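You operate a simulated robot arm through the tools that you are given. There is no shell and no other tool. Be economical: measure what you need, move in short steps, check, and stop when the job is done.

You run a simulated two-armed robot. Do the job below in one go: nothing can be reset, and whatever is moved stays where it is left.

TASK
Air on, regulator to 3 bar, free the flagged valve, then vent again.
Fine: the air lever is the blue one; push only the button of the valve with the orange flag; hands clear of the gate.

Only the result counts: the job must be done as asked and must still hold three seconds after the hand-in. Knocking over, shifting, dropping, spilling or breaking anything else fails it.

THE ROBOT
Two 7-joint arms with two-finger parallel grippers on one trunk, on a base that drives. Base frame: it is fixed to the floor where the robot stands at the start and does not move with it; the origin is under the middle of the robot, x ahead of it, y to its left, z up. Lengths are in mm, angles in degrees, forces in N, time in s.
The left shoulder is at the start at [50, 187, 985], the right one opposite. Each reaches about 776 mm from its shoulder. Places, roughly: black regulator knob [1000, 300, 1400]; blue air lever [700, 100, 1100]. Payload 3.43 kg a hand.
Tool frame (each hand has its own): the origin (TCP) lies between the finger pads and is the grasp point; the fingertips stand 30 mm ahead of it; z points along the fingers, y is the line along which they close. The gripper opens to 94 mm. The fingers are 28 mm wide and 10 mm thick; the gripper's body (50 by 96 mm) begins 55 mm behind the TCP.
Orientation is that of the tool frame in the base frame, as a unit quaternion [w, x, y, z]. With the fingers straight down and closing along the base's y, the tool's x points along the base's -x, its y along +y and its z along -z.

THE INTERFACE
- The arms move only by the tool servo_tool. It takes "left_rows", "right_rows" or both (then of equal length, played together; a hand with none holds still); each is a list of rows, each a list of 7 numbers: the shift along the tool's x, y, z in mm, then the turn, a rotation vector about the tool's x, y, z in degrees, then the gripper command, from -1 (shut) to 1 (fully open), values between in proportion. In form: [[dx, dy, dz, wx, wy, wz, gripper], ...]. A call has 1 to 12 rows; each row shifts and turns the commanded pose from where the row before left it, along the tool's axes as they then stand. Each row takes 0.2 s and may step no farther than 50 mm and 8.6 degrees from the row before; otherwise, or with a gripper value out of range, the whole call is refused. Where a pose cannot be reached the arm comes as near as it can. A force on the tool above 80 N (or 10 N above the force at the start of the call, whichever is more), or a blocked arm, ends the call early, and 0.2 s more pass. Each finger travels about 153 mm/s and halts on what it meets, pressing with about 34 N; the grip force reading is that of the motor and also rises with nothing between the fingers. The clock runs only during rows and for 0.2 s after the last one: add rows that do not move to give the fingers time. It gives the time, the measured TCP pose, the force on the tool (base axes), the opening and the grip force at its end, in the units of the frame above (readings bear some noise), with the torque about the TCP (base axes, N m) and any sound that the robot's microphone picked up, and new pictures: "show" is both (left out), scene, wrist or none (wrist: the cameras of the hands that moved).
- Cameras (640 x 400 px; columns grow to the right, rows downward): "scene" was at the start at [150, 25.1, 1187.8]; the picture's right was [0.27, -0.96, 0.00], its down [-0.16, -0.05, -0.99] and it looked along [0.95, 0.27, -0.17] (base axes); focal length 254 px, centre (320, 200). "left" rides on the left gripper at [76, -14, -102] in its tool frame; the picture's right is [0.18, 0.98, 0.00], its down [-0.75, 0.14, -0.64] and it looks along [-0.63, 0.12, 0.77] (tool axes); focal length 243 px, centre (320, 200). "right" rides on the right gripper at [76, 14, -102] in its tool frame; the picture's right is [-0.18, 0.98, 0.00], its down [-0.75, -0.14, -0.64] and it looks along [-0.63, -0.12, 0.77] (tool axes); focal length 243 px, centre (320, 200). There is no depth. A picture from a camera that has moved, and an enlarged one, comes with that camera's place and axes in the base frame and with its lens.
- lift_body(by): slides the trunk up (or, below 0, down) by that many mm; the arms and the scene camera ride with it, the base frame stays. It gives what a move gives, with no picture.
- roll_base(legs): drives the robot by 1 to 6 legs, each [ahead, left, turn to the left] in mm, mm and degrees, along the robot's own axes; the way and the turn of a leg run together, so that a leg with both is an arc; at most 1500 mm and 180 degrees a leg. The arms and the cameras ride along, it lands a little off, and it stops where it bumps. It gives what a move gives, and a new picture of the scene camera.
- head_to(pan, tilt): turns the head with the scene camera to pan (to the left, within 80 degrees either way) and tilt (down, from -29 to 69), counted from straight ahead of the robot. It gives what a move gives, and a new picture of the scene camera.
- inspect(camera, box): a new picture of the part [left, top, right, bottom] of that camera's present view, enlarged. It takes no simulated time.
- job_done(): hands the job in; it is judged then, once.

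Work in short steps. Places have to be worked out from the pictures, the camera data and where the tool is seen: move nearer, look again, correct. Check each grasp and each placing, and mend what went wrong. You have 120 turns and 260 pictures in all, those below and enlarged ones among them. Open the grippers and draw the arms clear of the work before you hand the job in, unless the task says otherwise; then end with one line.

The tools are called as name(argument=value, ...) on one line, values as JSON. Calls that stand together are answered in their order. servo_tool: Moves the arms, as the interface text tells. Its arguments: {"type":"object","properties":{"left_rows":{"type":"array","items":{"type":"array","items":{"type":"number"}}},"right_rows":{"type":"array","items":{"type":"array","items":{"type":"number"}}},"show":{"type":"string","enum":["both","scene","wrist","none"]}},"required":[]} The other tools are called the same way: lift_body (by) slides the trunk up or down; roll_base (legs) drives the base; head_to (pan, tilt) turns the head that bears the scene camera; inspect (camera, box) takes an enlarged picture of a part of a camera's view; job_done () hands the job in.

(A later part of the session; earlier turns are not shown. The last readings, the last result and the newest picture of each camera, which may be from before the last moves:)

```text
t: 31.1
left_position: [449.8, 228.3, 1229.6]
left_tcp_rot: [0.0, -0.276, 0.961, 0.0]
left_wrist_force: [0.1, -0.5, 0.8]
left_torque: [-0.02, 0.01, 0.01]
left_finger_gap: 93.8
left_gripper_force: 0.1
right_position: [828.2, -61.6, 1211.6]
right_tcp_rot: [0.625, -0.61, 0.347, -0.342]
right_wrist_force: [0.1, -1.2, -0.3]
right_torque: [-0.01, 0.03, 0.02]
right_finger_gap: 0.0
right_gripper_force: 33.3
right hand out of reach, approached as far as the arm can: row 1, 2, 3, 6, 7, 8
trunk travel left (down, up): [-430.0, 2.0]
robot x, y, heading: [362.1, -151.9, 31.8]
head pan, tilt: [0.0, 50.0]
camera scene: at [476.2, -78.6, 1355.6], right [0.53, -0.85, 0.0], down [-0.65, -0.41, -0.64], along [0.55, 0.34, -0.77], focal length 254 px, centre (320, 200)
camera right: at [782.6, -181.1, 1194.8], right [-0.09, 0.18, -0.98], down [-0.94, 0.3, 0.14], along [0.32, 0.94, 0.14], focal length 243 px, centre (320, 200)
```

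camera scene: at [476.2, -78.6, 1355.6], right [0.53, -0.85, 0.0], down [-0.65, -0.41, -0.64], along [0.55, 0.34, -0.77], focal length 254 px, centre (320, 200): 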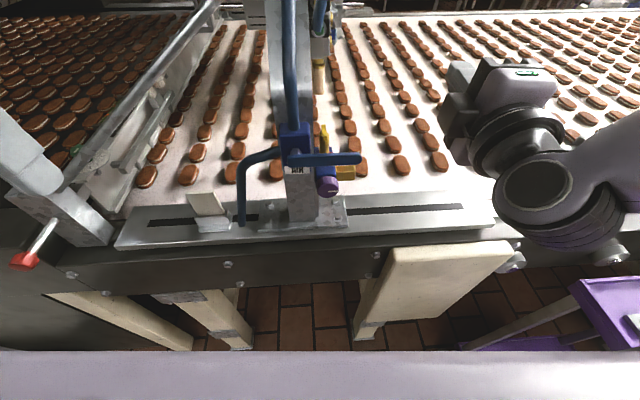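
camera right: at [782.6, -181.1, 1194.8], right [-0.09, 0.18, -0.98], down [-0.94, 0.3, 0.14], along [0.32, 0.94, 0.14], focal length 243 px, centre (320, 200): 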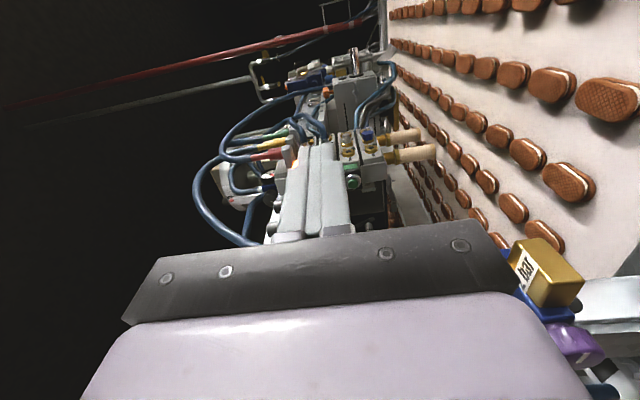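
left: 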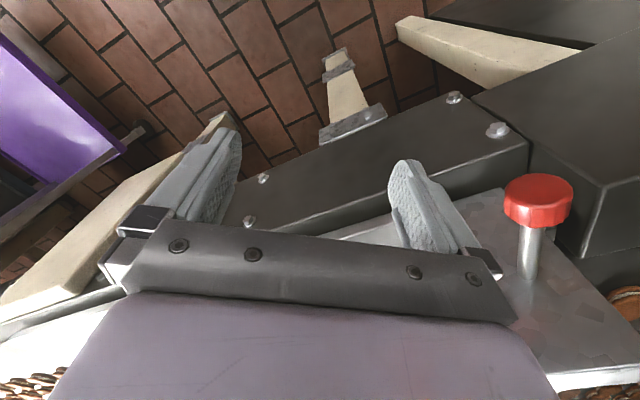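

The arm can't fold that close with a horizontal hand. I back the base up 180 mm to work the lever comfortably.

roll_base(legs=[[-190, 0, 0]])

servo_tool(right_rows=[[-25, 28, 0, 0, 0, 0, -1], [-25, 28, 0, 0, 0, 0, -1], [-25, 28, 0, 0, 0, 0, -1], [-25, 28, 0, 0, 0, 0, -1], [-20, 28, 0, 0, 0, 0, -1]])

```text
t: 32.7
left_position: [287.0, 126.9, 1228.2]
left_tcp_rot: [0.001, -0.276, 0.961, 0.0]
left_wrist_force: [-0.2, -0.4, -0.4]
left_torque: [0.0, -0.02, 0.01]
left_finger_gap: 94.0
left_gripper_force: 0.1
right_position: [668.1, -162.4, 1212.5]
right_tcp_rot: [0.625, -0.61, 0.347, -0.341]
right_wrist_force: [-0.6, -0.2, -0.8]
right_torque: [0.0, 0.04, 0.01]
right_finger_gap: 0.0
right_gripper_force: 33.2
trunk travel left (down, up): [-430.0, 2.0]
robot x, y, heading: [199.8, -251.8, 32.0]
head pan, tilt: [0.0, 50.0]
camera scene: at [314.7, -179.9, 1355.8], right [0.53, -0.85, 0.0], down [-0.65, -0.41, -0.64], along [0.55, 0.34, -0.77], focal length 254 px, centre (320, 200)
```

scene: 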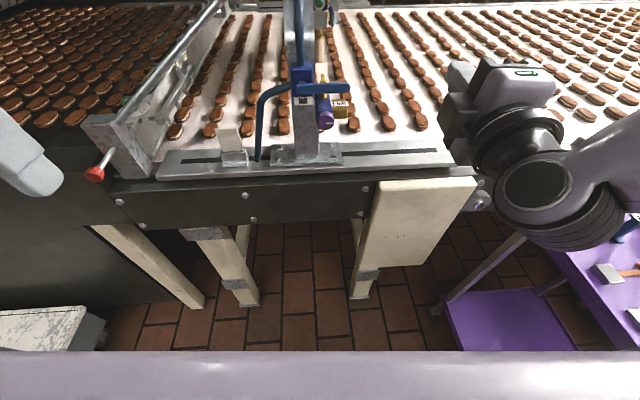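

```text
t: 33.9
left_position: [289.4, 126.9, 1228.5]
left_tcp_rot: [0.0, -0.275, 0.961, 0.0]
left_wrist_force: [0.4, 0.2, 0.3]
left_torque: [-0.02, -0.02, 0.0]
left_finger_gap: 94.0
left_gripper_force: 0.0
right_position: [616.8, -61.9, 1080.1]
right_tcp_rot: [0.625, -0.598, 0.363, -0.345]
right_wrist_force: [0.3, -1.0, 0.0]
right_torque: [-0.01, -0.01, -0.01]
right_finger_gap: 0.2
right_gripper_force: 32.5
trunk travel left (down, up): [-430.0, 2.0]
robot x, y, heading: [196.4, -250.8, 32.0]
head pan, tilt: [0.0, 50.0]
camera scene: at [316.2, -179.5, 1355.6], right [0.53, -0.85, 0.0], down [-0.65, -0.41, -0.64], along [0.54, 0.34, -0.77], focal length 254 px, centre (320, 200)
camera right: at [566.2, -178.2, 1060.6], right [-0.1, 0.21, -0.97], down [-0.93, 0.33, 0.16], along [0.35, 0.92, 0.16], focal length 243 px, centre (320, 200)
```

scene: 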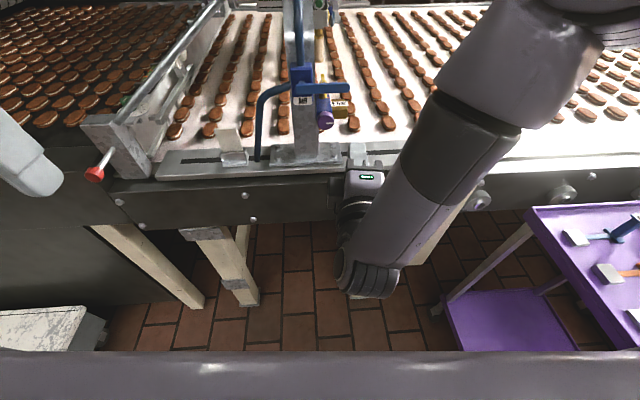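
right: 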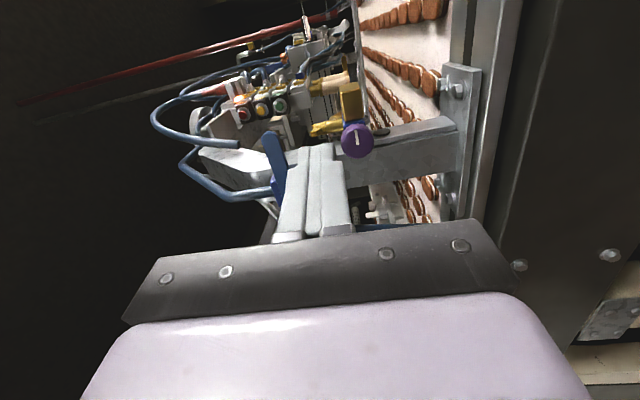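

Triangulation gives the handle at n≈617, z≈1139, t 288 (pivot) to 373 (end). I slide the closed fingertips under the handle.

servo_tool(right_rows=[[-12, 0, 35, 0, 0, 0, -1], [-12, -8, 35, 0, 0, 0, -1], [0, -17, 35, 0, 0, 0, -1], [0, 0, 0, 0, 0, 0, -1]])

inspect(camera="right", box=[220, 80, 420, 240])

```text
t: 34.9
left_position: [289.1, 127.2, 1230.0]
left_tcp_rot: [0.0, -0.276, 0.961, 0.0]
left_wrist_force: [0.1, -0.1, 0.0]
left_torque: [-0.01, -0.01, 0.01]
left_finger_gap: 93.9
left_gripper_force: 0.1
right_position: [682.5, 19.2, 1100.5]
right_tcp_rot: [0.625, -0.61, 0.346, -0.342]
right_wrist_force: [0.7, 0.5, 0.1]
right_torque: [0.01, 0.03, 0.03]
right_finger_gap: 0.0
right_gripper_force: 33.3
trunk travel left (down, up): [-430.0, 2.0]
robot x, y, heading: [203.4, -250.5, 32.1]
head pan, tilt: [0.0, 50.0]
camera scene: at [315.2, -179.5, 1355.7], right [0.53, -0.85, 0.0], down [-0.65, -0.41, -0.64], along [0.55, 0.34, -0.77], focal length 254 px, centre (320, 200)
camera right: at [636.0, -100.9, 1083.5], right [-0.09, 0.18, -0.98], down [-0.94, 0.3, 0.14], along [0.32, 0.94, 0.14], focal length 243 px, centre (320, 200)
```

scene: 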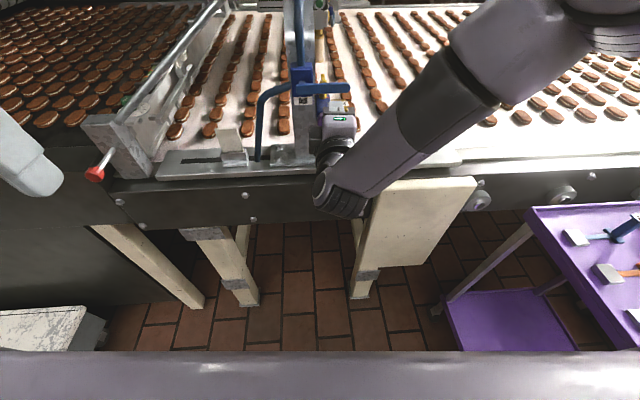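
right: 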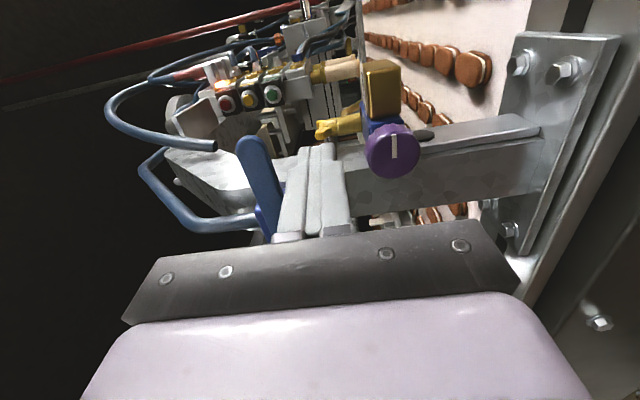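

```text
2.50 times, centred on (320, 160) of right
camera zoom: at [636.0, -100.9, 1083.5], right [-0.09, 0.18, -0.98], down [-0.94, 0.3, 0.14], along [0.32, 0.94, 0.14], focal length 606 px, centre (320, 300)
```

zoom: 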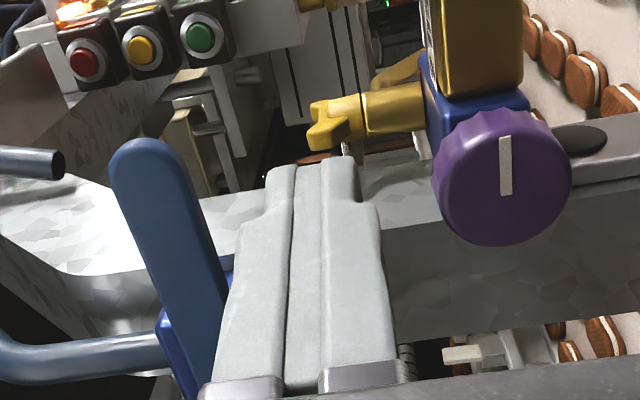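

Fingers lie below the handle at the right depth. I advance 8 mm and push the handle up along its arc to about 45°.

servo_tool(right_rows=[[0, 0, 8, 0, 0, 0, -1], [0, -16, 0, 0, 0, 0, -1], [2, -11, 0, 0, 0, 0, -1], [1, -11, 0, 0, 0, 0, -1], [-1, -11, 0, 0, 0, 0, -1], [-1, -11, 0, 0, 0, 0, -1], [0, 0, 0, 0, 0, 0, -1]])

```text
t: 36.2
left_position: [291.0, 129.6, 1227.3]
left_tcp_rot: [-0.001, -0.276, 0.961, -0.001]
left_wrist_force: [0.0, -0.6, -0.1]
left_torque: [0.01, -0.02, -0.02]
left_finger_gap: 93.9
left_gripper_force: 0.1
right_position: [687.0, 18.1, 1121.3]
right_tcp_rot: [-0.595, 0.644, -0.353, 0.327]
right_wrist_force: [12.5, 8.4, -24.0]
right_torque: [-0.44, 0.27, -0.09]
right_finger_gap: 0.2
right_gripper_force: 32.4
trunk travel left (down, up): [-430.0, 2.0]
robot x, y, heading: [197.4, -248.6, 31.9]
head pan, tilt: [0.0, 50.0]
stopped in row 6 (right hand): the force on the tool passed its limit at 85 N (the readings are from after the stop); the commanded pose is now the measured one
camera scene: at [318.8, -176.7, 1355.9], right [0.53, -0.85, 0.0], down [-0.65, -0.41, -0.64], along [0.54, 0.34, -0.77], focal length 254 px, centre (320, 200)
camera right: at [640.7, -102.7, 1115.6], right [-0.16, 0.11, -0.98], down [-0.94, 0.3, 0.19], along [0.32, 0.95, 0.06], focal length 243 px, centre (320, 200)
```

scene: 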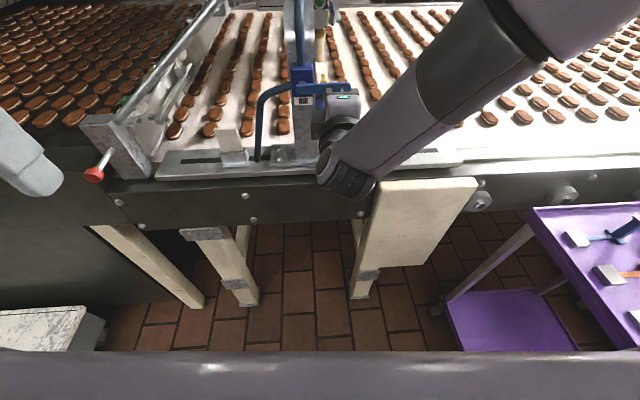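
right: 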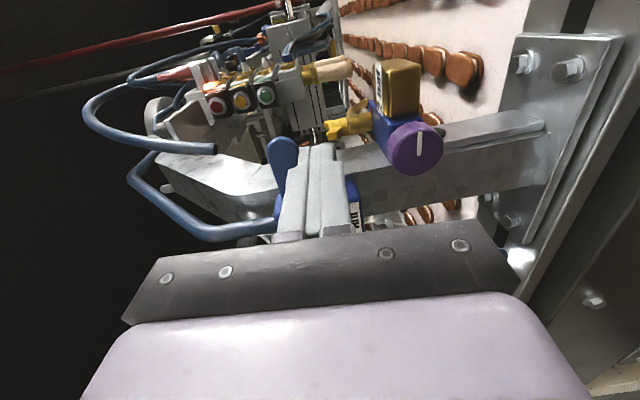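

The upward push hit a stop, so the handle turns down. I withdraw, go over the handle and will push it downward.

servo_tool(right_rows=[[0, 9, 0, 0, 0, 0, -1], [0, 0, -30, 4, 0, 0, -1], [0, 0, -30, 0, 0, 0, -1], [0, -35, 0, 0, 0, 0, -1], [0, -30, 0, 0, 0, 0, -1], [0, 0, 30, 0, 0, 0, -1], [0, 0, 33, 0, 0, 0, -1], [0, 0, 0, 0, 0, 0, -1]])

inspect(camera="right", box=[220, 80, 420, 240])

```text
t: 38.0
left_position: [289.1, 127.8, 1229.2]
left_tcp_rot: [0.001, -0.276, 0.961, 0.001]
left_wrist_force: [0.6, -0.3, 0.1]
left_torque: [0.02, 0.01, -0.01]
left_finger_gap: 94.1
left_gripper_force: 0.0
right_position: [686.1, 17.8, 1187.2]
right_tcp_rot: [0.624, -0.616, 0.339, -0.342]
right_wrist_force: [-0.3, -0.3, 0.3]
right_torque: [-0.01, 0.05, 0.02]
right_finger_gap: 0.2
right_gripper_force: 33.5
trunk travel left (down, up): [-430.0, 2.0]
robot x, y, heading: [201.8, -252.0, 31.7]
head pan, tilt: [0.0, 50.0]
camera scene: at [315.1, -179.4, 1355.7], right [0.53, -0.85, 0.0], down [-0.65, -0.41, -0.64], along [0.55, 0.34, -0.77], focal length 254 px, centre (320, 200)
camera right: at [640.5, -101.8, 1171.2], right [-0.09, 0.16, -0.98], down [-0.95, 0.29, 0.14], along [0.31, 0.94, 0.13], focal length 243 px, centre (320, 200)
```

scene: 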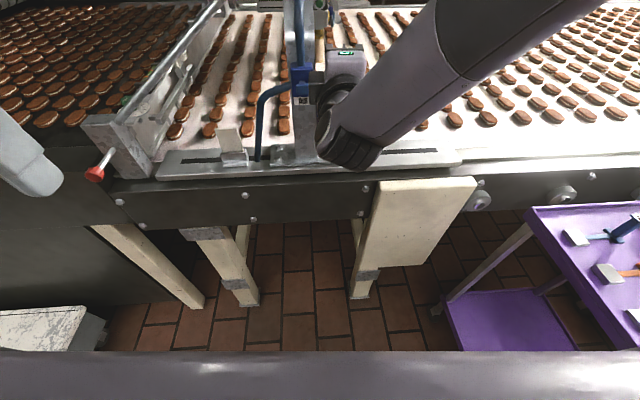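
right: 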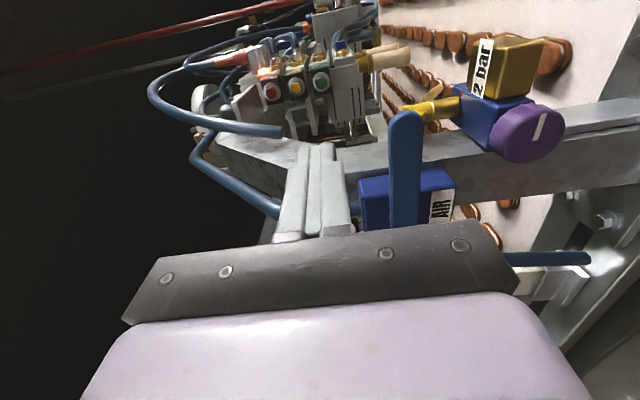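

```text
2.50 times, centred on (320, 160) of right
camera zoom: at [640.5, -101.8, 1171.2], right [-0.09, 0.16, -0.98], down [-0.95, 0.29, 0.14], along [0.31, 0.94, 0.13], focal length 606 px, centre (320, 300)
```

zoom: 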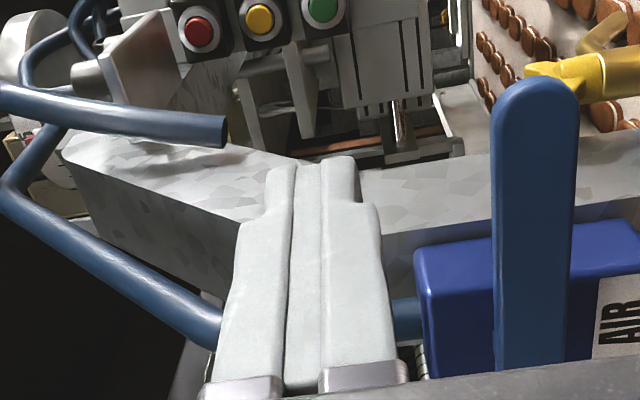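

Fingers are above the handle now. I push it downward along its arc.

servo_tool(right_rows=[[0, 25, 0, 0, 0, 0, -1], [1, 12, 0, 0, 0, 0, -1], [1, 11, 0, 0, 0, 0, -1], [-1, 11, 0, 0, 0, 0, -1], [-2, 11, 0, 0, 0, 0, -1], [0, 0, 0, 0, 0, 0, -1]])

```text
t: 39.4
left_position: [287.7, 127.9, 1230.4]
left_tcp_rot: [0.0, -0.275, 0.961, 0.0]
left_wrist_force: [0.1, -0.5, 0.3]
left_torque: [-0.03, 0.0, 0.0]
left_finger_gap: 93.8
left_gripper_force: 0.0
right_position: [685.8, 17.8, 1116.8]
right_tcp_rot: [0.624, -0.616, 0.34, -0.341]
right_wrist_force: [0.0, 0.2, 0.6]
right_torque: [-0.02, 0.01, -0.02]
right_finger_gap: 0.1
right_gripper_force: 32.5
trunk travel left (down, up): [-430.0, 2.0]
robot x, y, heading: [196.3, -248.2, 32.2]
head pan, tilt: [0.0, 50.0]
camera scene: at [315.4, -179.5, 1355.7], right [0.53, -0.85, 0.0], down [-0.65, -0.41, -0.64], along [0.55, 0.34, -0.77], focal length 254 px, centre (320, 200)
camera right: at [640.7, -101.1, 1100.4], right [-0.09, 0.16, -0.98], down [-0.95, 0.29, 0.14], along [0.31, 0.94, 0.13], focal length 243 px, centre (320, 200)
```

scene: 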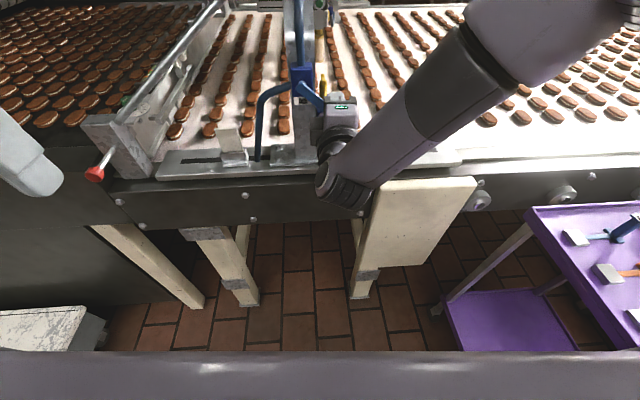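
right: 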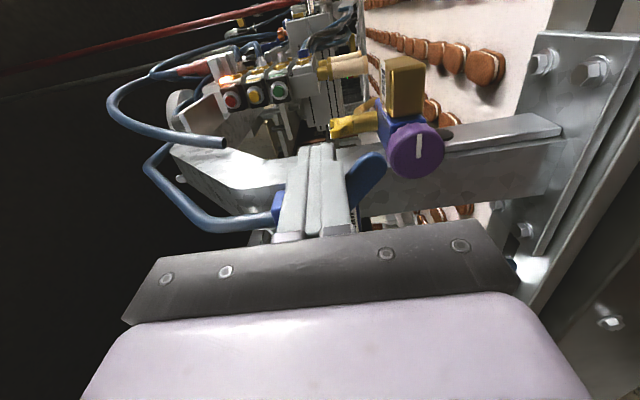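

The handle follows easily, now about 45° down. I finish the arc to straight down.

servo_tool(right_rows=[[-6, 10, 0, 0, 0, 0, -1], [-8, 10, 0, 0, 0, 0, -1], [-10, 8, 0, 0, 0, 0, -1], [-11, 6, 0, 0, 0, 0, -1], [-8, 1, 0, 0, 0, 0, -1], [0, 0, 0, 0, 0, 0, -1]])

inspect(camera="scene", box=[260, 50, 380, 150])

```text
t: 40.8
left_position: [289.3, 126.6, 1228.7]
left_tcp_rot: [0.0, -0.276, 0.961, 0.0]
left_wrist_force: [-0.1, 0.4, 1.0]
left_torque: [-0.02, -0.01, -0.01]
left_finger_gap: 94.1
left_gripper_force: 0.1
right_position: [668.8, 51.1, 1084.5]
right_tcp_rot: [0.623, -0.612, 0.346, -0.344]
right_wrist_force: [2.4, -6.8, 0.7]
right_torque: [-0.02, 0.0, -0.04]
right_finger_gap: 0.3
right_gripper_force: 32.7
trunk travel left (down, up): [-430.0, 2.0]
robot x, y, heading: [199.1, -249.5, 31.9]
head pan, tilt: [0.0, 50.0]
camera scene: at [315.7, -180.5, 1355.7], right [0.53, -0.85, 0.0], down [-0.65, -0.41, -0.64], along [0.55, 0.34, -0.77], focal length 254 px, centre (320, 200)
camera right: at [621.8, -67.3, 1067.9], right [-0.09, 0.17, -0.98], down [-0.94, 0.3, 0.14], along [0.32, 0.94, 0.13], focal length 243 px, centre (320, 200)
```

scene: 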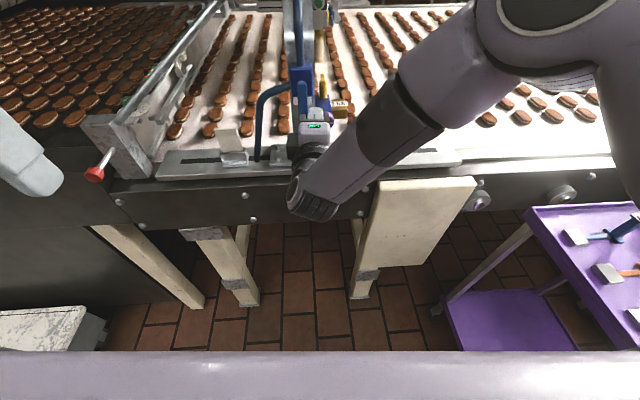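
right: 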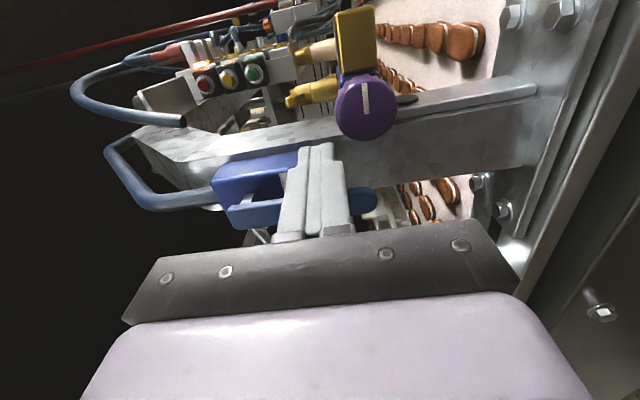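

```text
4.00 times, centred on (320, 100) of scene
camera zoom: at [315.7, -180.5, 1355.7], right [0.53, -0.85, 0.0], down [-0.65, -0.41, -0.64], along [0.55, 0.34, -0.77], focal length 1018 px, centre (320, 600)
```

zoom: 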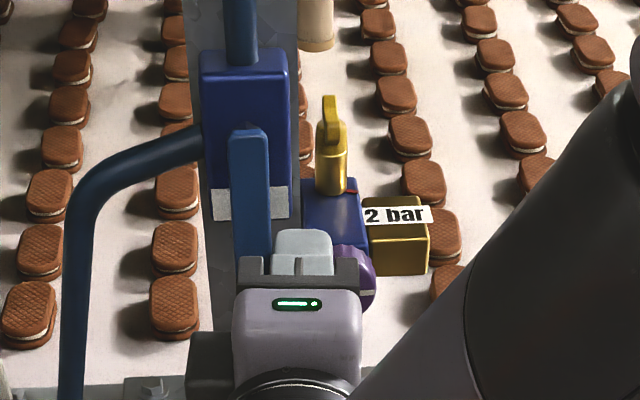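

The handle is straight down with a light stop force. I push 3 mm more to be sure, then withdraw back and to the right, and lift the hand to read the gauge.

servo_tool(right_rows=[[-4, 0, 0, 0, 0, 0, -1], [8, 0, 0, 0, 0, 0, -1], [10, 0, -40, 0, 0, 0, -1], [40, 0, -25, 0, 0, 0, -1], [40, -20, 0, 0, 0, 0, -1], [40, -25, 0, 0, -6, 0, -1], [20, -40, 0, 0, -6, 0, -1], [0, -45, 0, 0, -6, 0, -1], [0, -45, 0, 0, -6, 0, -1], [0, -30, 0, 0, -6, 0, -1], [0, 0, 0, 0, 0, 0, -1]])

inspect(camera="scene", box=[260, 50, 380, 150])

```text
t: 43.2
left_position: [291.2, 127.6, 1229.6]
left_tcp_rot: [0.001, -0.276, 0.961, 0.0]
left_wrist_force: [0.2, -0.9, 1.0]
left_torque: [0.01, 0.02, 0.03]
left_finger_gap: 93.8
left_gripper_force: 0.0
right_position: [614.3, -58.5, 1322.9]
right_tcp_rot: [0.69, -0.684, 0.165, -0.17]
right_wrist_force: [0.3, -0.8, 0.1]
right_torque: [0.0, -0.01, 0.03]
right_finger_gap: 0.0
right_gripper_force: 33.2
right hand out of reach, approached as far as the arm can: row 6, 7, 8
trunk travel left (down, up): [-430.0, 2.0]
robot x, y, heading: [198.0, -252.1, 32.0]
head pan, tilt: [0.0, 50.0]
camera scene: at [316.2, -178.8, 1355.5], right [0.53, -0.85, 0.0], down [-0.65, -0.41, -0.64], along [0.54, 0.34, -0.77], focal length 254 px, centre (320, 200)
camera right: at [634.1, -184.9, 1308.1], right [-0.16, 0.09, -0.98], down [-0.97, -0.22, 0.13], along [-0.21, 0.97, 0.12], focal length 243 px, centre (320, 200)
```

scene: 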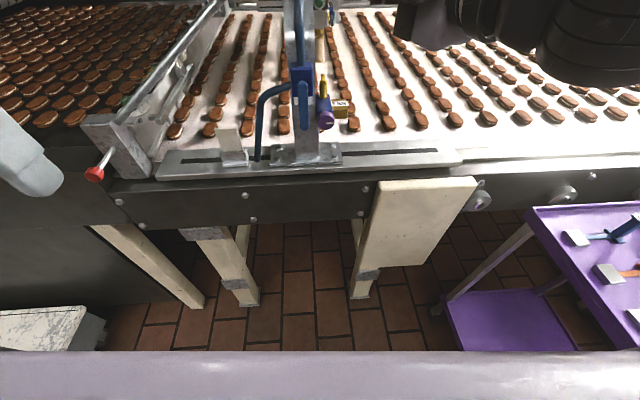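
right: 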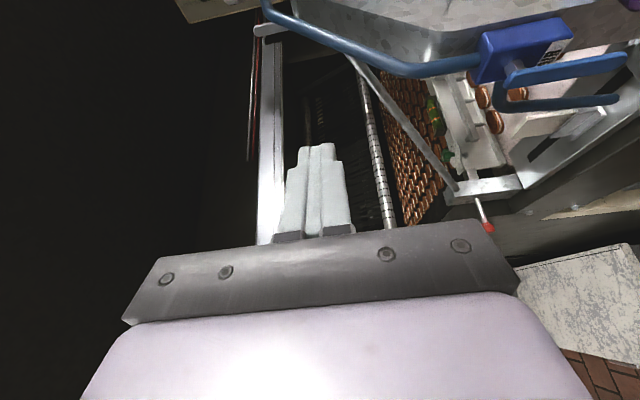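

```text
4.00 times, centred on (320, 100) of scene
camera zoom: at [316.2, -178.8, 1355.5], right [0.53, -0.85, 0.0], down [-0.65, -0.41, -0.64], along [0.54, 0.34, -0.77], focal length 1018 px, centre (320, 600)
```

zoom: 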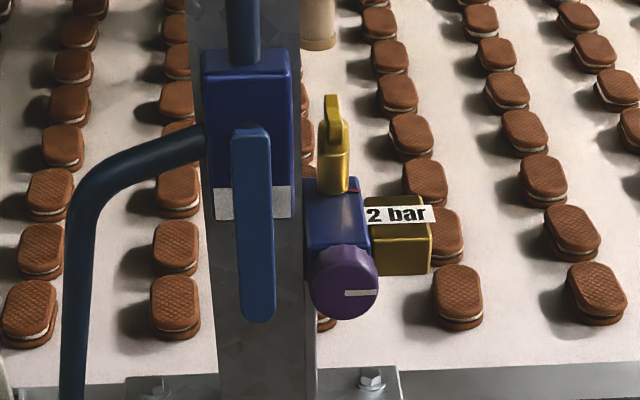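

Lever is fully down. I shift the right hand to the right and drive ahead again, then read the gauge with the right camera.

servo_tool(right_rows=[[30, 0, -5, 0, 0, 0, -1], [30, 0, -5, 0, 0, 0, -1], [30, 0, -5, 0, 0, 0, -1], [20, 0, 0, 0, 0, 0, -1]], show="none")

roll_base(legs=[[190, 0, 0]])

inspect(camera="right", box=[0, 0, 640, 400])

head_to(pan=5, tilt=8)

```text
t: 44.2
left_position: [288.0, 127.3, 1229.9]
left_tcp_rot: [0.001, -0.275, 0.961, 0.0]
left_wrist_force: [0.7, 0.2, 0.4]
left_torque: [0.0, 0.0, -0.02]
left_finger_gap: 94.1
left_gripper_force: 0.0
right_position: [704.6, -122.1, 1324.0]
right_tcp_rot: [0.691, -0.683, 0.166, -0.17]
right_wrist_force: [0.2, 0.3, 0.0]
right_torque: [0.03, -0.02, 0.04]
right_finger_gap: 0.0
right_gripper_force: 33.7
trunk travel left (down, up): [-430.0, 2.0]
robot x, y, heading: [198.5, -249.6, 32.1]
head pan, tilt: [0.0, 50.0]
```

```text
t: 45.8
left_position: [447.9, 229.0, 1228.0]
left_tcp_rot: [0.0, -0.277, 0.961, 0.0]
left_wrist_force: [1.0, 1.2, -0.2]
left_torque: [0.0, 0.05, -0.03]
left_finger_gap: 93.9
left_gripper_force: 0.1
right_position: [864.6, -20.5, 1323.7]
right_tcp_rot: [0.69, -0.684, 0.165, -0.169]
right_wrist_force: [0.2, 0.9, -0.3]
right_torque: [0.02, -0.01, 0.01]
right_finger_gap: 0.2
right_gripper_force: 33.1
trunk travel left (down, up): [-430.0, 2.0]
robot x, y, heading: [356.8, -149.3, 32.1]
head pan, tilt: [0.0, 50.0]
camera scene: at [475.8, -78.5, 1355.6], right [0.53, -0.85, 0.0], down [-0.65, -0.41, -0.64], along [0.54, 0.34, -0.77], focal length 254 px, centre (320, 200)
```

scene: 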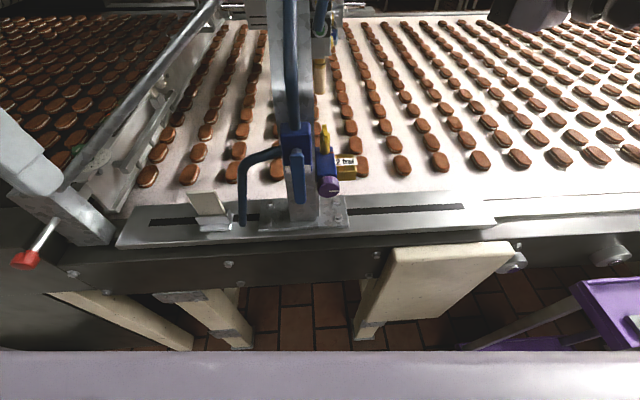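

```text
1.00 times, centred on (320, 200) of right (not enlarged: the box is as wide or as high as the picture)
camera zoom: at [885.1, -147.0, 1308.1], right [-0.16, 0.09, -0.98], down [-0.97, -0.22, 0.13], along [-0.21, 0.97, 0.12], focal length 243 px, centre (320, 200)
```

zoom: 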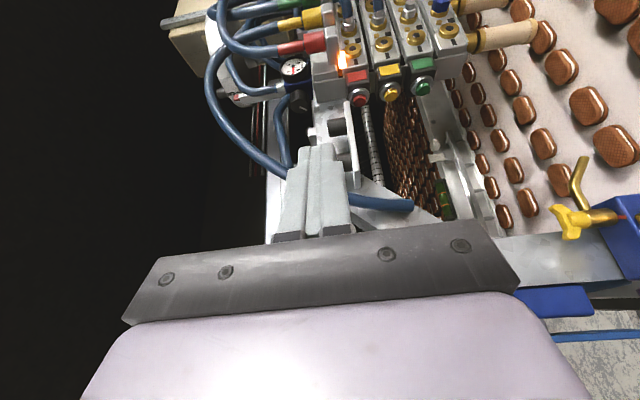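

```text
t: 46.9
left_position: [447.7, 227.1, 1230.0]
left_tcp_rot: [-0.001, -0.278, 0.961, 0.0]
left_wrist_force: [0.2, -0.6, 0.6]
left_torque: [0.02, -0.01, 0.01]
left_finger_gap: 94.0
left_gripper_force: 0.1
right_position: [864.4, -19.2, 1323.4]
right_tcp_rot: [0.691, -0.683, 0.166, -0.17]
right_wrist_force: [-0.6, -0.4, -0.1]
right_torque: [-0.03, 0.0, 0.01]
right_finger_gap: 0.0
right_gripper_force: 32.7
trunk travel left (down, up): [-430.0, 2.0]
robot x, y, heading: [356.2, -151.3, 32.4]
head pan, tilt: [5.0, 8.0]
camera scene: at [483.7, -64.0, 1420.7], right [0.6, -0.8, 0.0], down [-0.11, -0.08, -0.99], along [0.79, 0.6, -0.14], focal length 254 px, centre (320, 200)
```

scene: 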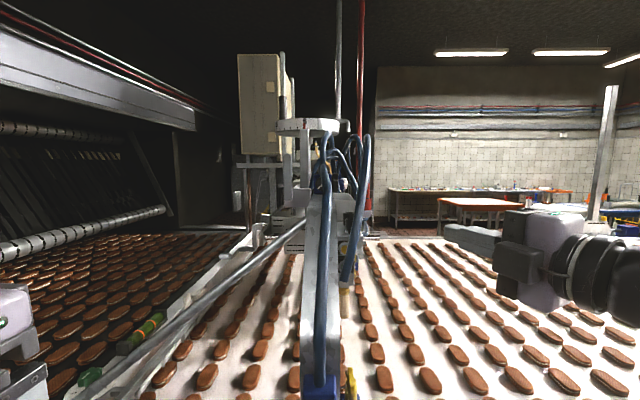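

inspect(camera="right", box=[270, 45, 320, 95])

inspect(camera="scene", box=[250, 100, 410, 220])

inspect(camera="right", box=[250, 30, 450, 210])

```text
8.00 times, centred on (295, 70) of right
camera zoom: at [884.4, -147.4, 1308.4], right [-0.16, 0.09, -0.98], down [-0.97, -0.22, 0.13], along [-0.21, 0.97, 0.13], focal length 1941 px, centre (520, 1240)
```

zoom: 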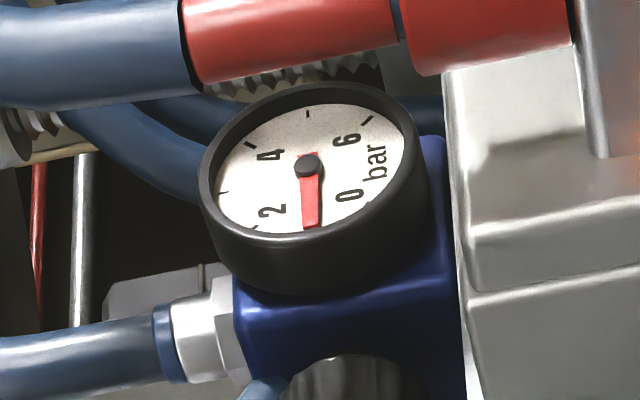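

```text
3.33 times, centred on (330, 160) of scene
camera zoom: at [483.7, -64.0, 1420.7], right [0.6, -0.8, 0.0], down [-0.11, -0.08, -0.99], along [0.79, 0.6, -0.14], focal length 848 px, centre (287, 333)
```

zoom: 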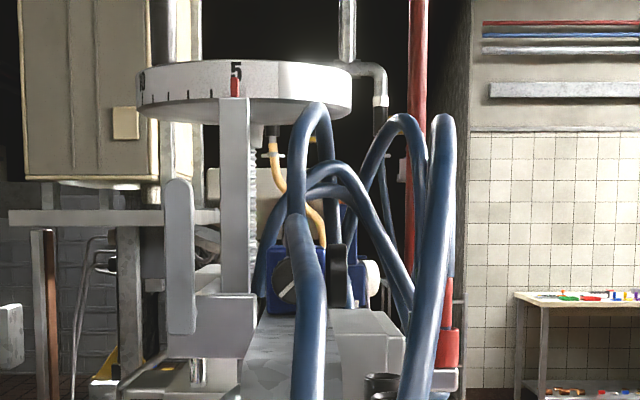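

```text
2.22 times, centred on (350, 120) of right
camera zoom: at [884.4, -147.4, 1308.4], right [-0.16, 0.09, -0.98], down [-0.97, -0.22, 0.13], along [-0.21, 0.97, 0.13], focal length 539 px, centre (253, 378)
```

zoom: 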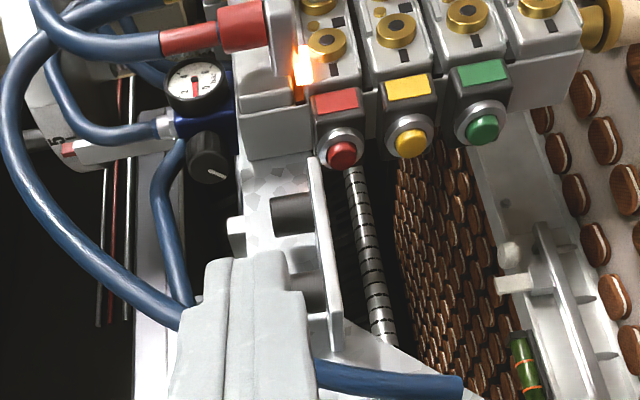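

Air is on: gauge now reads about 1.2 bar. For the knob I bring the left hand up and forward (above the strut) and turn it horizontal to look at the knob from the left.

servo_tool(left_rows=[[-30, 0, -35, 0, 0, 0, 1], [-30, 0, -35, 0, 0, 0, 1], [-30, 0, -35, 0, 0, 0, 1], [-30, 0, -35, 0, 0, 0, 1], [-30, 0, -35, 0, 0, 0, 1], [-30, 0, -15, 0, 0, 0, 1], [0, 0, 0, 0, -8.5, 0, 1], [0, 0, 0, 0, -8.5, 0, 1], [0, 0, 0, 0, -8.5, 0, 1], [0, 0, 0, 0, -8.5, 0, 1], [0, 0, 0, 0, -8.5, 0, 1], [0, 0, 0, 0, -8.5, 0, 1]], show="none")

servo_tool(left_rows=[[0, 0, 0, 0, -8.5, 0, 1], [0, 0, 0, 0, -8.5, 0, 1], [0, 0, 0, 0, -8.5, 0, 1], [0, 0, 0, 0, -8.5, 0, 1], [0, 0, 0, 0, -5, 0, 1], [0, 0, 0, 0, 0, 0, 1]], show="both")

```text
t: 49.5
left_position: [564.9, 316.9, 1373.2]
left_tcp_rot: [0.415, -0.251, 0.866, 0.119]
left_wrist_force: [0.8, -0.1, 0.1]
left_torque: [0.01, 0.0, 0.01]
left_finger_gap: 93.9
left_gripper_force: 0.1
left hand out of reach, approached as far as the arm can: row 5, 6
right_position: [863.7, -20.3, 1324.9]
right_tcp_rot: [0.692, -0.682, 0.165, -0.17]
right_wrist_force: [0.9, -0.4, 0.4]
right_torque: [0.0, -0.03, 0.0]
right_finger_gap: 0.1
right_gripper_force: 32.7
trunk travel left (down, up): [-430.0, 2.0]
robot x, y, heading: [358.9, -145.5, 32.5]
head pan, tilt: [5.0, 8.0]
```

```text
t: 50.9
left_position: [565.5, 315.8, 1372.8]
left_tcp_rot: [0.68, -0.195, 0.679, 0.195]
left_wrist_force: [-0.4, -0.9, 0.0]
left_torque: [-0.05, 0.01, 0.02]
left_finger_gap: 94.0
left_gripper_force: 0.1
right_position: [863.6, -21.4, 1324.3]
right_tcp_rot: [0.69, -0.684, 0.164, -0.17]
right_wrist_force: [0.8, -0.6, 0.4]
right_torque: [0.01, -0.02, 0.01]
right_finger_gap: 0.1
right_gripper_force: 33.1
trunk travel left (down, up): [-430.0, 2.0]
robot x, y, heading: [360.0, -153.7, 32.3]
head pan, tilt: [5.0, 8.0]
camera scene: at [483.7, -64.1, 1420.8], right [0.6, -0.8, 0.0], down [-0.11, -0.08, -0.99], along [0.79, 0.6, -0.14], focal length 254 px, centre (320, 200)
camera left: at [486.9, 250.0, 1296.2], right [-0.52, 0.83, -0.19], down [-0.62, -0.22, 0.75], along [0.59, 0.51, 0.63], focal length 243 px, centre (320, 200)
```

scene: 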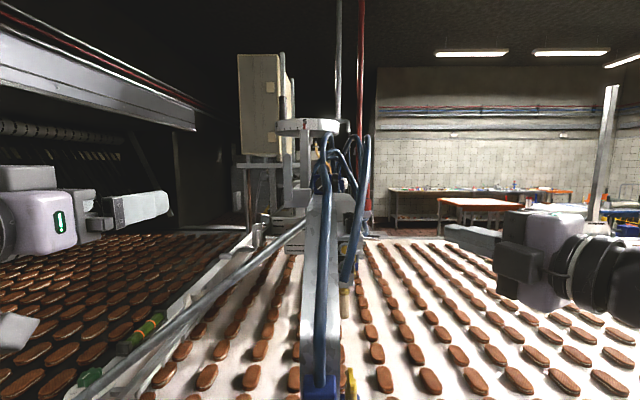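
left: 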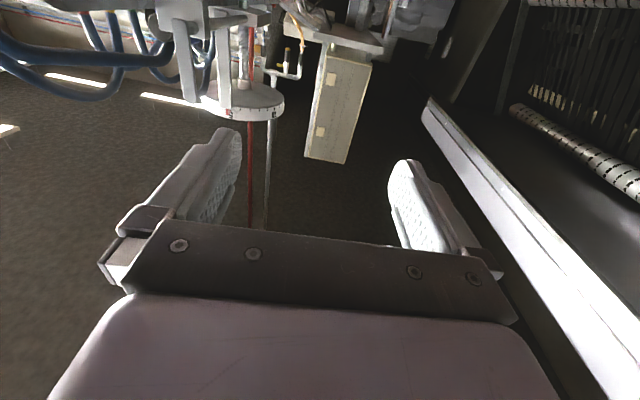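

Now I roll the left hand 90° so that its camera sits at the left, looking right across the regulator.

servo_tool(left_rows=[[0, 0, 0, 0, 0, 8.5, 1], [0, 0, 0, 0, 0, 8.5, 1], [0, 0, 0, 0, 0, 8.5, 1], [0, 0, 0, 0, 0, 8.5, 1], [0, 0, 0, 0, 0, 8.5, 1], [0, 0, 0, 0, 0, 8.5, 1], [0, 0, 0, 0, 0, 8.5, 1], [0, 0, 0, 0, 0, 8.5, 1], [0, 0, 0, 0, 0, 8.5, 1], [0, 0, 0, 0, 0, 8.5, 1], [0, 0, 0, 0, 0, 5, 1]], show="wrist")

```text
t: 53.2
left_position: [565.1, 316.3, 1374.2]
left_tcp_rot: [0.341, 0.342, 0.619, 0.619]
left_wrist_force: [0.3, 0.3, 0.2]
left_torque: [-0.01, 0.02, -0.01]
left_finger_gap: 94.1
left_gripper_force: 0.1
right_position: [863.4, -18.8, 1323.0]
right_tcp_rot: [0.691, -0.683, 0.165, -0.17]
right_wrist_force: [0.4, -0.4, -0.5]
right_torque: [-0.02, 0.01, 0.02]
right_finger_gap: 0.0
right_gripper_force: 32.9
trunk travel left (down, up): [-430.0, 2.0]
robot x, y, heading: [358.3, -147.6, 32.1]
head pan, tilt: [5.0, 8.0]
camera left: at [438.7, 326.7, 1358.4], right [-0.1, 0.15, 0.98], down [-0.14, -0.98, 0.14], along [0.99, -0.13, 0.12], focal length 243 px, centre (320, 200)
```

left: 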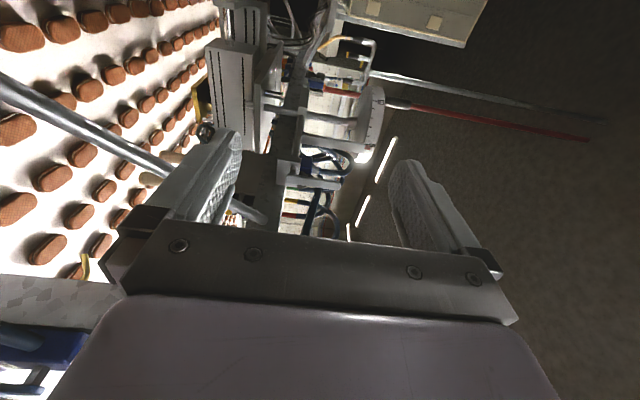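

inspect(camera="left", box=[240, 70, 400, 240])

```text
2.35 times, centred on (320, 155) of left
camera zoom: at [438.7, 326.7, 1358.4], right [-0.1, 0.15, 0.98], down [-0.14, -0.98, 0.14], along [0.99, -0.13, 0.12], focal length 571 px, centre (320, 306)
```

zoom: 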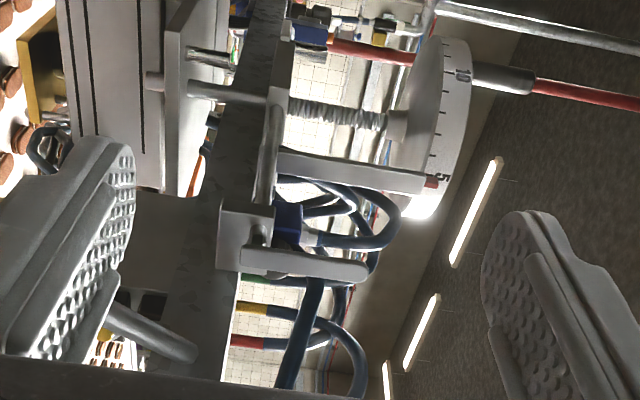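

Obstacles surround the knob: a clamp box with flat lever at the left, hose at the right, beam below. I zoom in to measure the clearances.

inspect(camera="right", box=[265, 60, 345, 130])

inspect(camera="scene", box=[285, 150, 355, 210])

```text
5.71 times, centred on (305, 95) of right
camera zoom: at [884.4, -147.4, 1308.4], right [-0.16, 0.09, -0.98], down [-0.97, -0.22, 0.13], along [-0.21, 0.97, 0.13], focal length 1386 px, centre (406, 800)
```

zoom: 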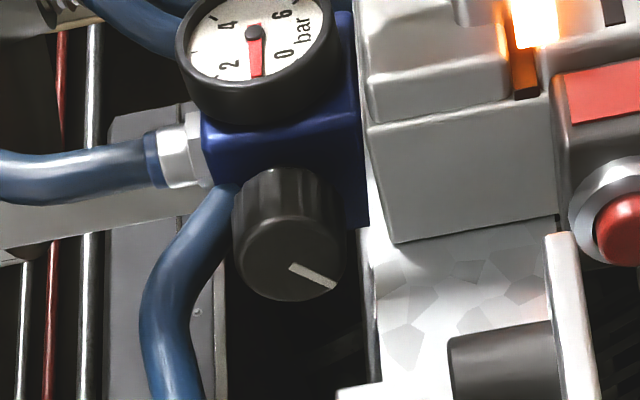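

```text
6.67 times, centred on (320, 180) of scene
camera zoom: at [483.7, -64.0, 1420.8], right [0.6, -0.8, 0.0], down [-0.11, -0.08, -0.99], along [0.79, 0.6, -0.14], focal length 1696 px, centre (320, 333)
```

zoom: 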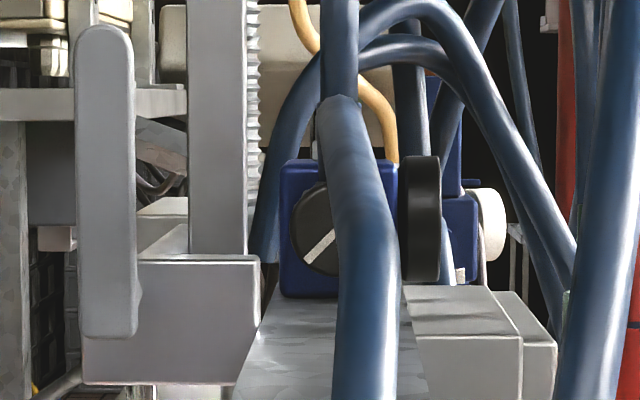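

Only a straddling grip from above-front fits: fingers pointing steeply down, closing along the table direction, with the supply hose between them. That needs the base closer, so I first creep ahead 60 mm.

roll_base(legs=[[60, 0, 0]])

servo_tool(left_rows=[[0, 0, 0, 0, 0, -8.5, 1], [0, 0, 0, 0, 0, -8.5, 1], [0, 0, 0, 0, 0, -8.5, 1], [0, 0, 0, 0, 0, -8.5, 1], [0, 0, 0, 0, 0, -8.5, 1], [0, 0, 0, 0, 0, -8.5, 1], [0, 0, 0, 0, 0, -8.5, 1], [0, 0, 0, 0, 0, -8.5, 1], [0, 0, 0, 0, 0, -8.5, 1], [0, 0, 0, 0, 0, -8.5, 1], [0, 0, 0, 0, 0, -5, 1]], show="none")

servo_tool(left_rows=[[0, 0, 0, 0, 8.5, 0, 1], [0, 0, 0, 0, 8.5, 0, 1], [0, 0, 0, 0, 8.5, 0, 1], [0, 0, 0, 0, 8.5, 0, 1], [0, 0, 0, 0, 8.5, 0, 1], [0, 0, 0, 0, 8.5, 0, 1], [0, 0, 0, 0, 8, 0, 1], [0, 0, 0, 0, 0, 0, 1]])

```text
t: 54.2
left_position: [615.9, 349.3, 1371.6]
left_tcp_rot: [0.341, 0.342, 0.619, 0.619]
left_wrist_force: [1.3, 0.8, -0.5]
left_torque: [0.01, -0.03, 0.02]
left_finger_gap: 94.0
left_gripper_force: 0.1
right_position: [915.0, 12.9, 1322.6]
right_tcp_rot: [0.69, -0.684, 0.166, -0.168]
right_wrist_force: [0.5, 0.3, -0.7]
right_torque: [0.04, 0.03, 0.0]
right_finger_gap: 0.2
right_gripper_force: 33.4
trunk travel left (down, up): [-430.0, 2.0]
robot x, y, heading: [411.1, -120.4, 32.0]
head pan, tilt: [5.0, 8.0]
camera scene: at [534.9, -31.7, 1420.6], right [0.6, -0.8, 0.0], down [-0.11, -0.08, -0.99], along [0.79, 0.6, -0.14], focal length 254 px, centre (320, 200)
```

scene: 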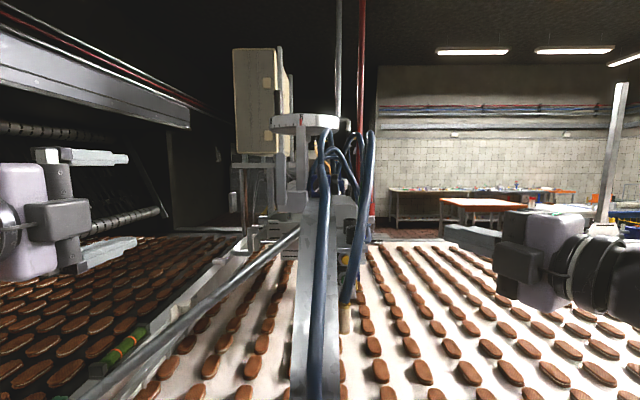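

```text
t: 56.6
left_position: [615.0, 347.7, 1373.1]
left_tcp_rot: [0.68, -0.198, 0.679, 0.195]
left_wrist_force: [0.3, -0.1, -1.0]
left_torque: [0.0, 0.0, 0.02]
left_finger_gap: 93.7
left_gripper_force: 0.1
right_position: [911.8, 10.7, 1323.1]
right_tcp_rot: [0.691, -0.683, 0.165, -0.169]
right_wrist_force: [0.3, 0.4, -0.4]
right_torque: [0.02, 0.02, -0.01]
right_finger_gap: 0.0
right_gripper_force: 33.2
trunk travel left (down, up): [-430.0, 2.0]
robot x, y, heading: [410.6, -117.4, 32.1]
head pan, tilt: [5.0, 8.0]
```

```text
t: 58.4
left_position: [616.4, 347.9, 1373.6]
left_tcp_rot: [0.257, -0.266, 0.926, 0.073]
left_wrist_force: [0.1, -0.5, 0.8]
left_torque: [-0.01, 0.05, 0.0]
left_finger_gap: 93.9
left_gripper_force: 0.0
right_position: [913.3, 11.1, 1323.1]
right_tcp_rot: [0.69, -0.684, 0.164, -0.17]
right_wrist_force: [0.9, -0.4, -0.8]
right_torque: [-0.01, -0.03, -0.02]
right_finger_gap: 0.1
right_gripper_force: 33.4
trunk travel left (down, up): [-430.0, 2.0]
robot x, y, heading: [406.8, -118.4, 32.2]
head pan, tilt: [5.0, 8.0]
camera scene: at [533.6, -32.3, 1420.8], right [0.6, -0.8, 0.0], down [-0.11, -0.08, -0.99], along [0.79, 0.6, -0.14], focal length 254 px, centre (320, 200)
camera left: at [523.4, 273.5, 1421.3], right [-0.66, 0.75, -0.1], down [0.19, 0.29, 0.94], along [0.73, 0.6, -0.33], focal length 243 px, centre (320, 200)
```

scene: 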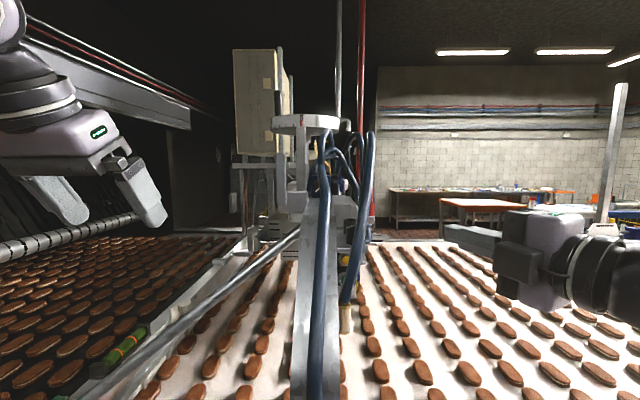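
left: 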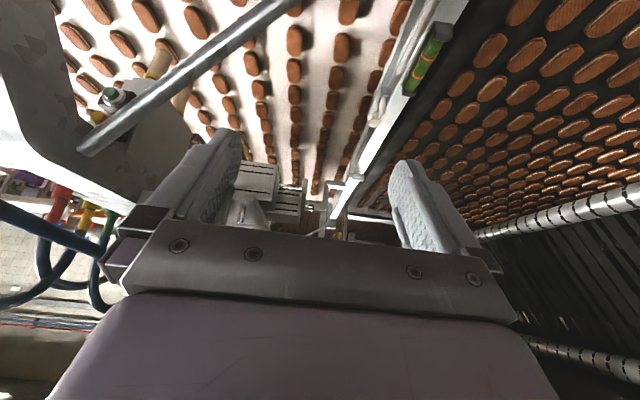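

Orientation is about 31° lean. I raise and advance the left hand (still well left of the beam) to test reach.

servo_tool(left_rows=[[-24, 0, -27, 0, 0, 0, 0.3], [-24, 0, -27, 0, 0, 0, 0.3], [-24, 0, -27, 0, 0, 0, 0.3], [-35, 0, 12, 0, 0, 0, 0.3], [-35, 0, 12, 0, 0, 0, 0.3], [-35, 0, 15, 0, 0, 0, 0.3], [-35, 0, 15, 0, 0, 0, 0.3], [0, 0, 0, 0, 0, 0, 0.3]])

```text
t: 60.2
left_position: [655.6, 397.0, 1463.9]
left_tcp_rot: [0.257, -0.268, 0.926, 0.074]
left_wrist_force: [-0.1, -0.2, -0.3]
left_torque: [0.01, -0.01, 0.01]
left_finger_gap: 60.9
left_gripper_force: 0.1
left hand out of reach, approached as far as the arm can: row 4, 5, 6, 7
right_position: [913.8, 11.5, 1323.8]
right_tcp_rot: [0.691, -0.683, 0.165, -0.168]
right_wrist_force: [0.3, 0.4, 0.1]
right_torque: [-0.02, 0.01, -0.02]
right_finger_gap: 0.0
right_gripper_force: 32.9
trunk travel left (down, up): [-430.0, 2.0]
robot x, y, heading: [406.5, -119.2, 32.3]
head pan, tilt: [5.0, 8.0]
camera scene: at [533.9, -32.3, 1420.8], right [0.6, -0.8, 0.0], down [-0.11, -0.08, -0.99], along [0.79, 0.6, -0.14], focal length 254 px, centre (320, 200)
camera left: at [564.9, 321.7, 1512.3], right [-0.66, 0.75, -0.1], down [0.19, 0.29, 0.94], along [0.73, 0.6, -0.33], focal length 243 px, centre (320, 200)
```

scene: 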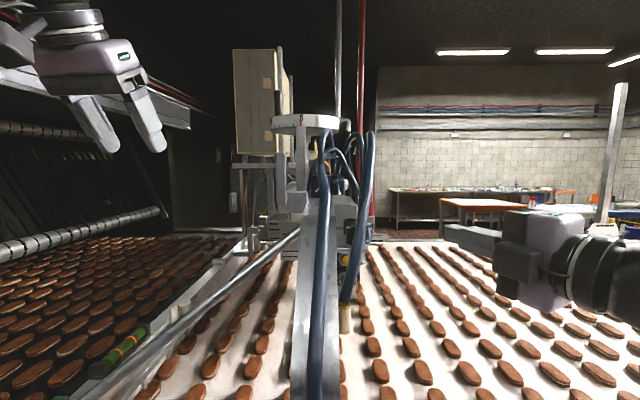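
left: 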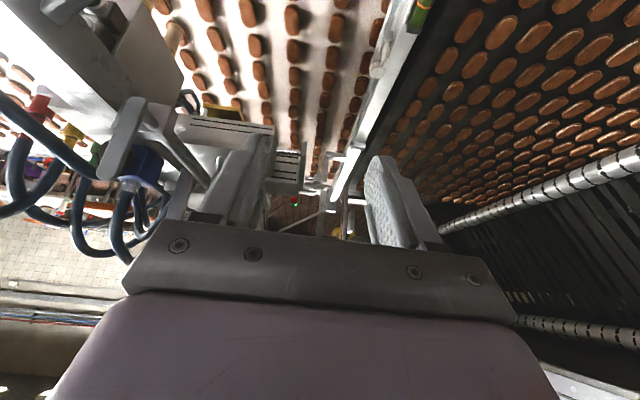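

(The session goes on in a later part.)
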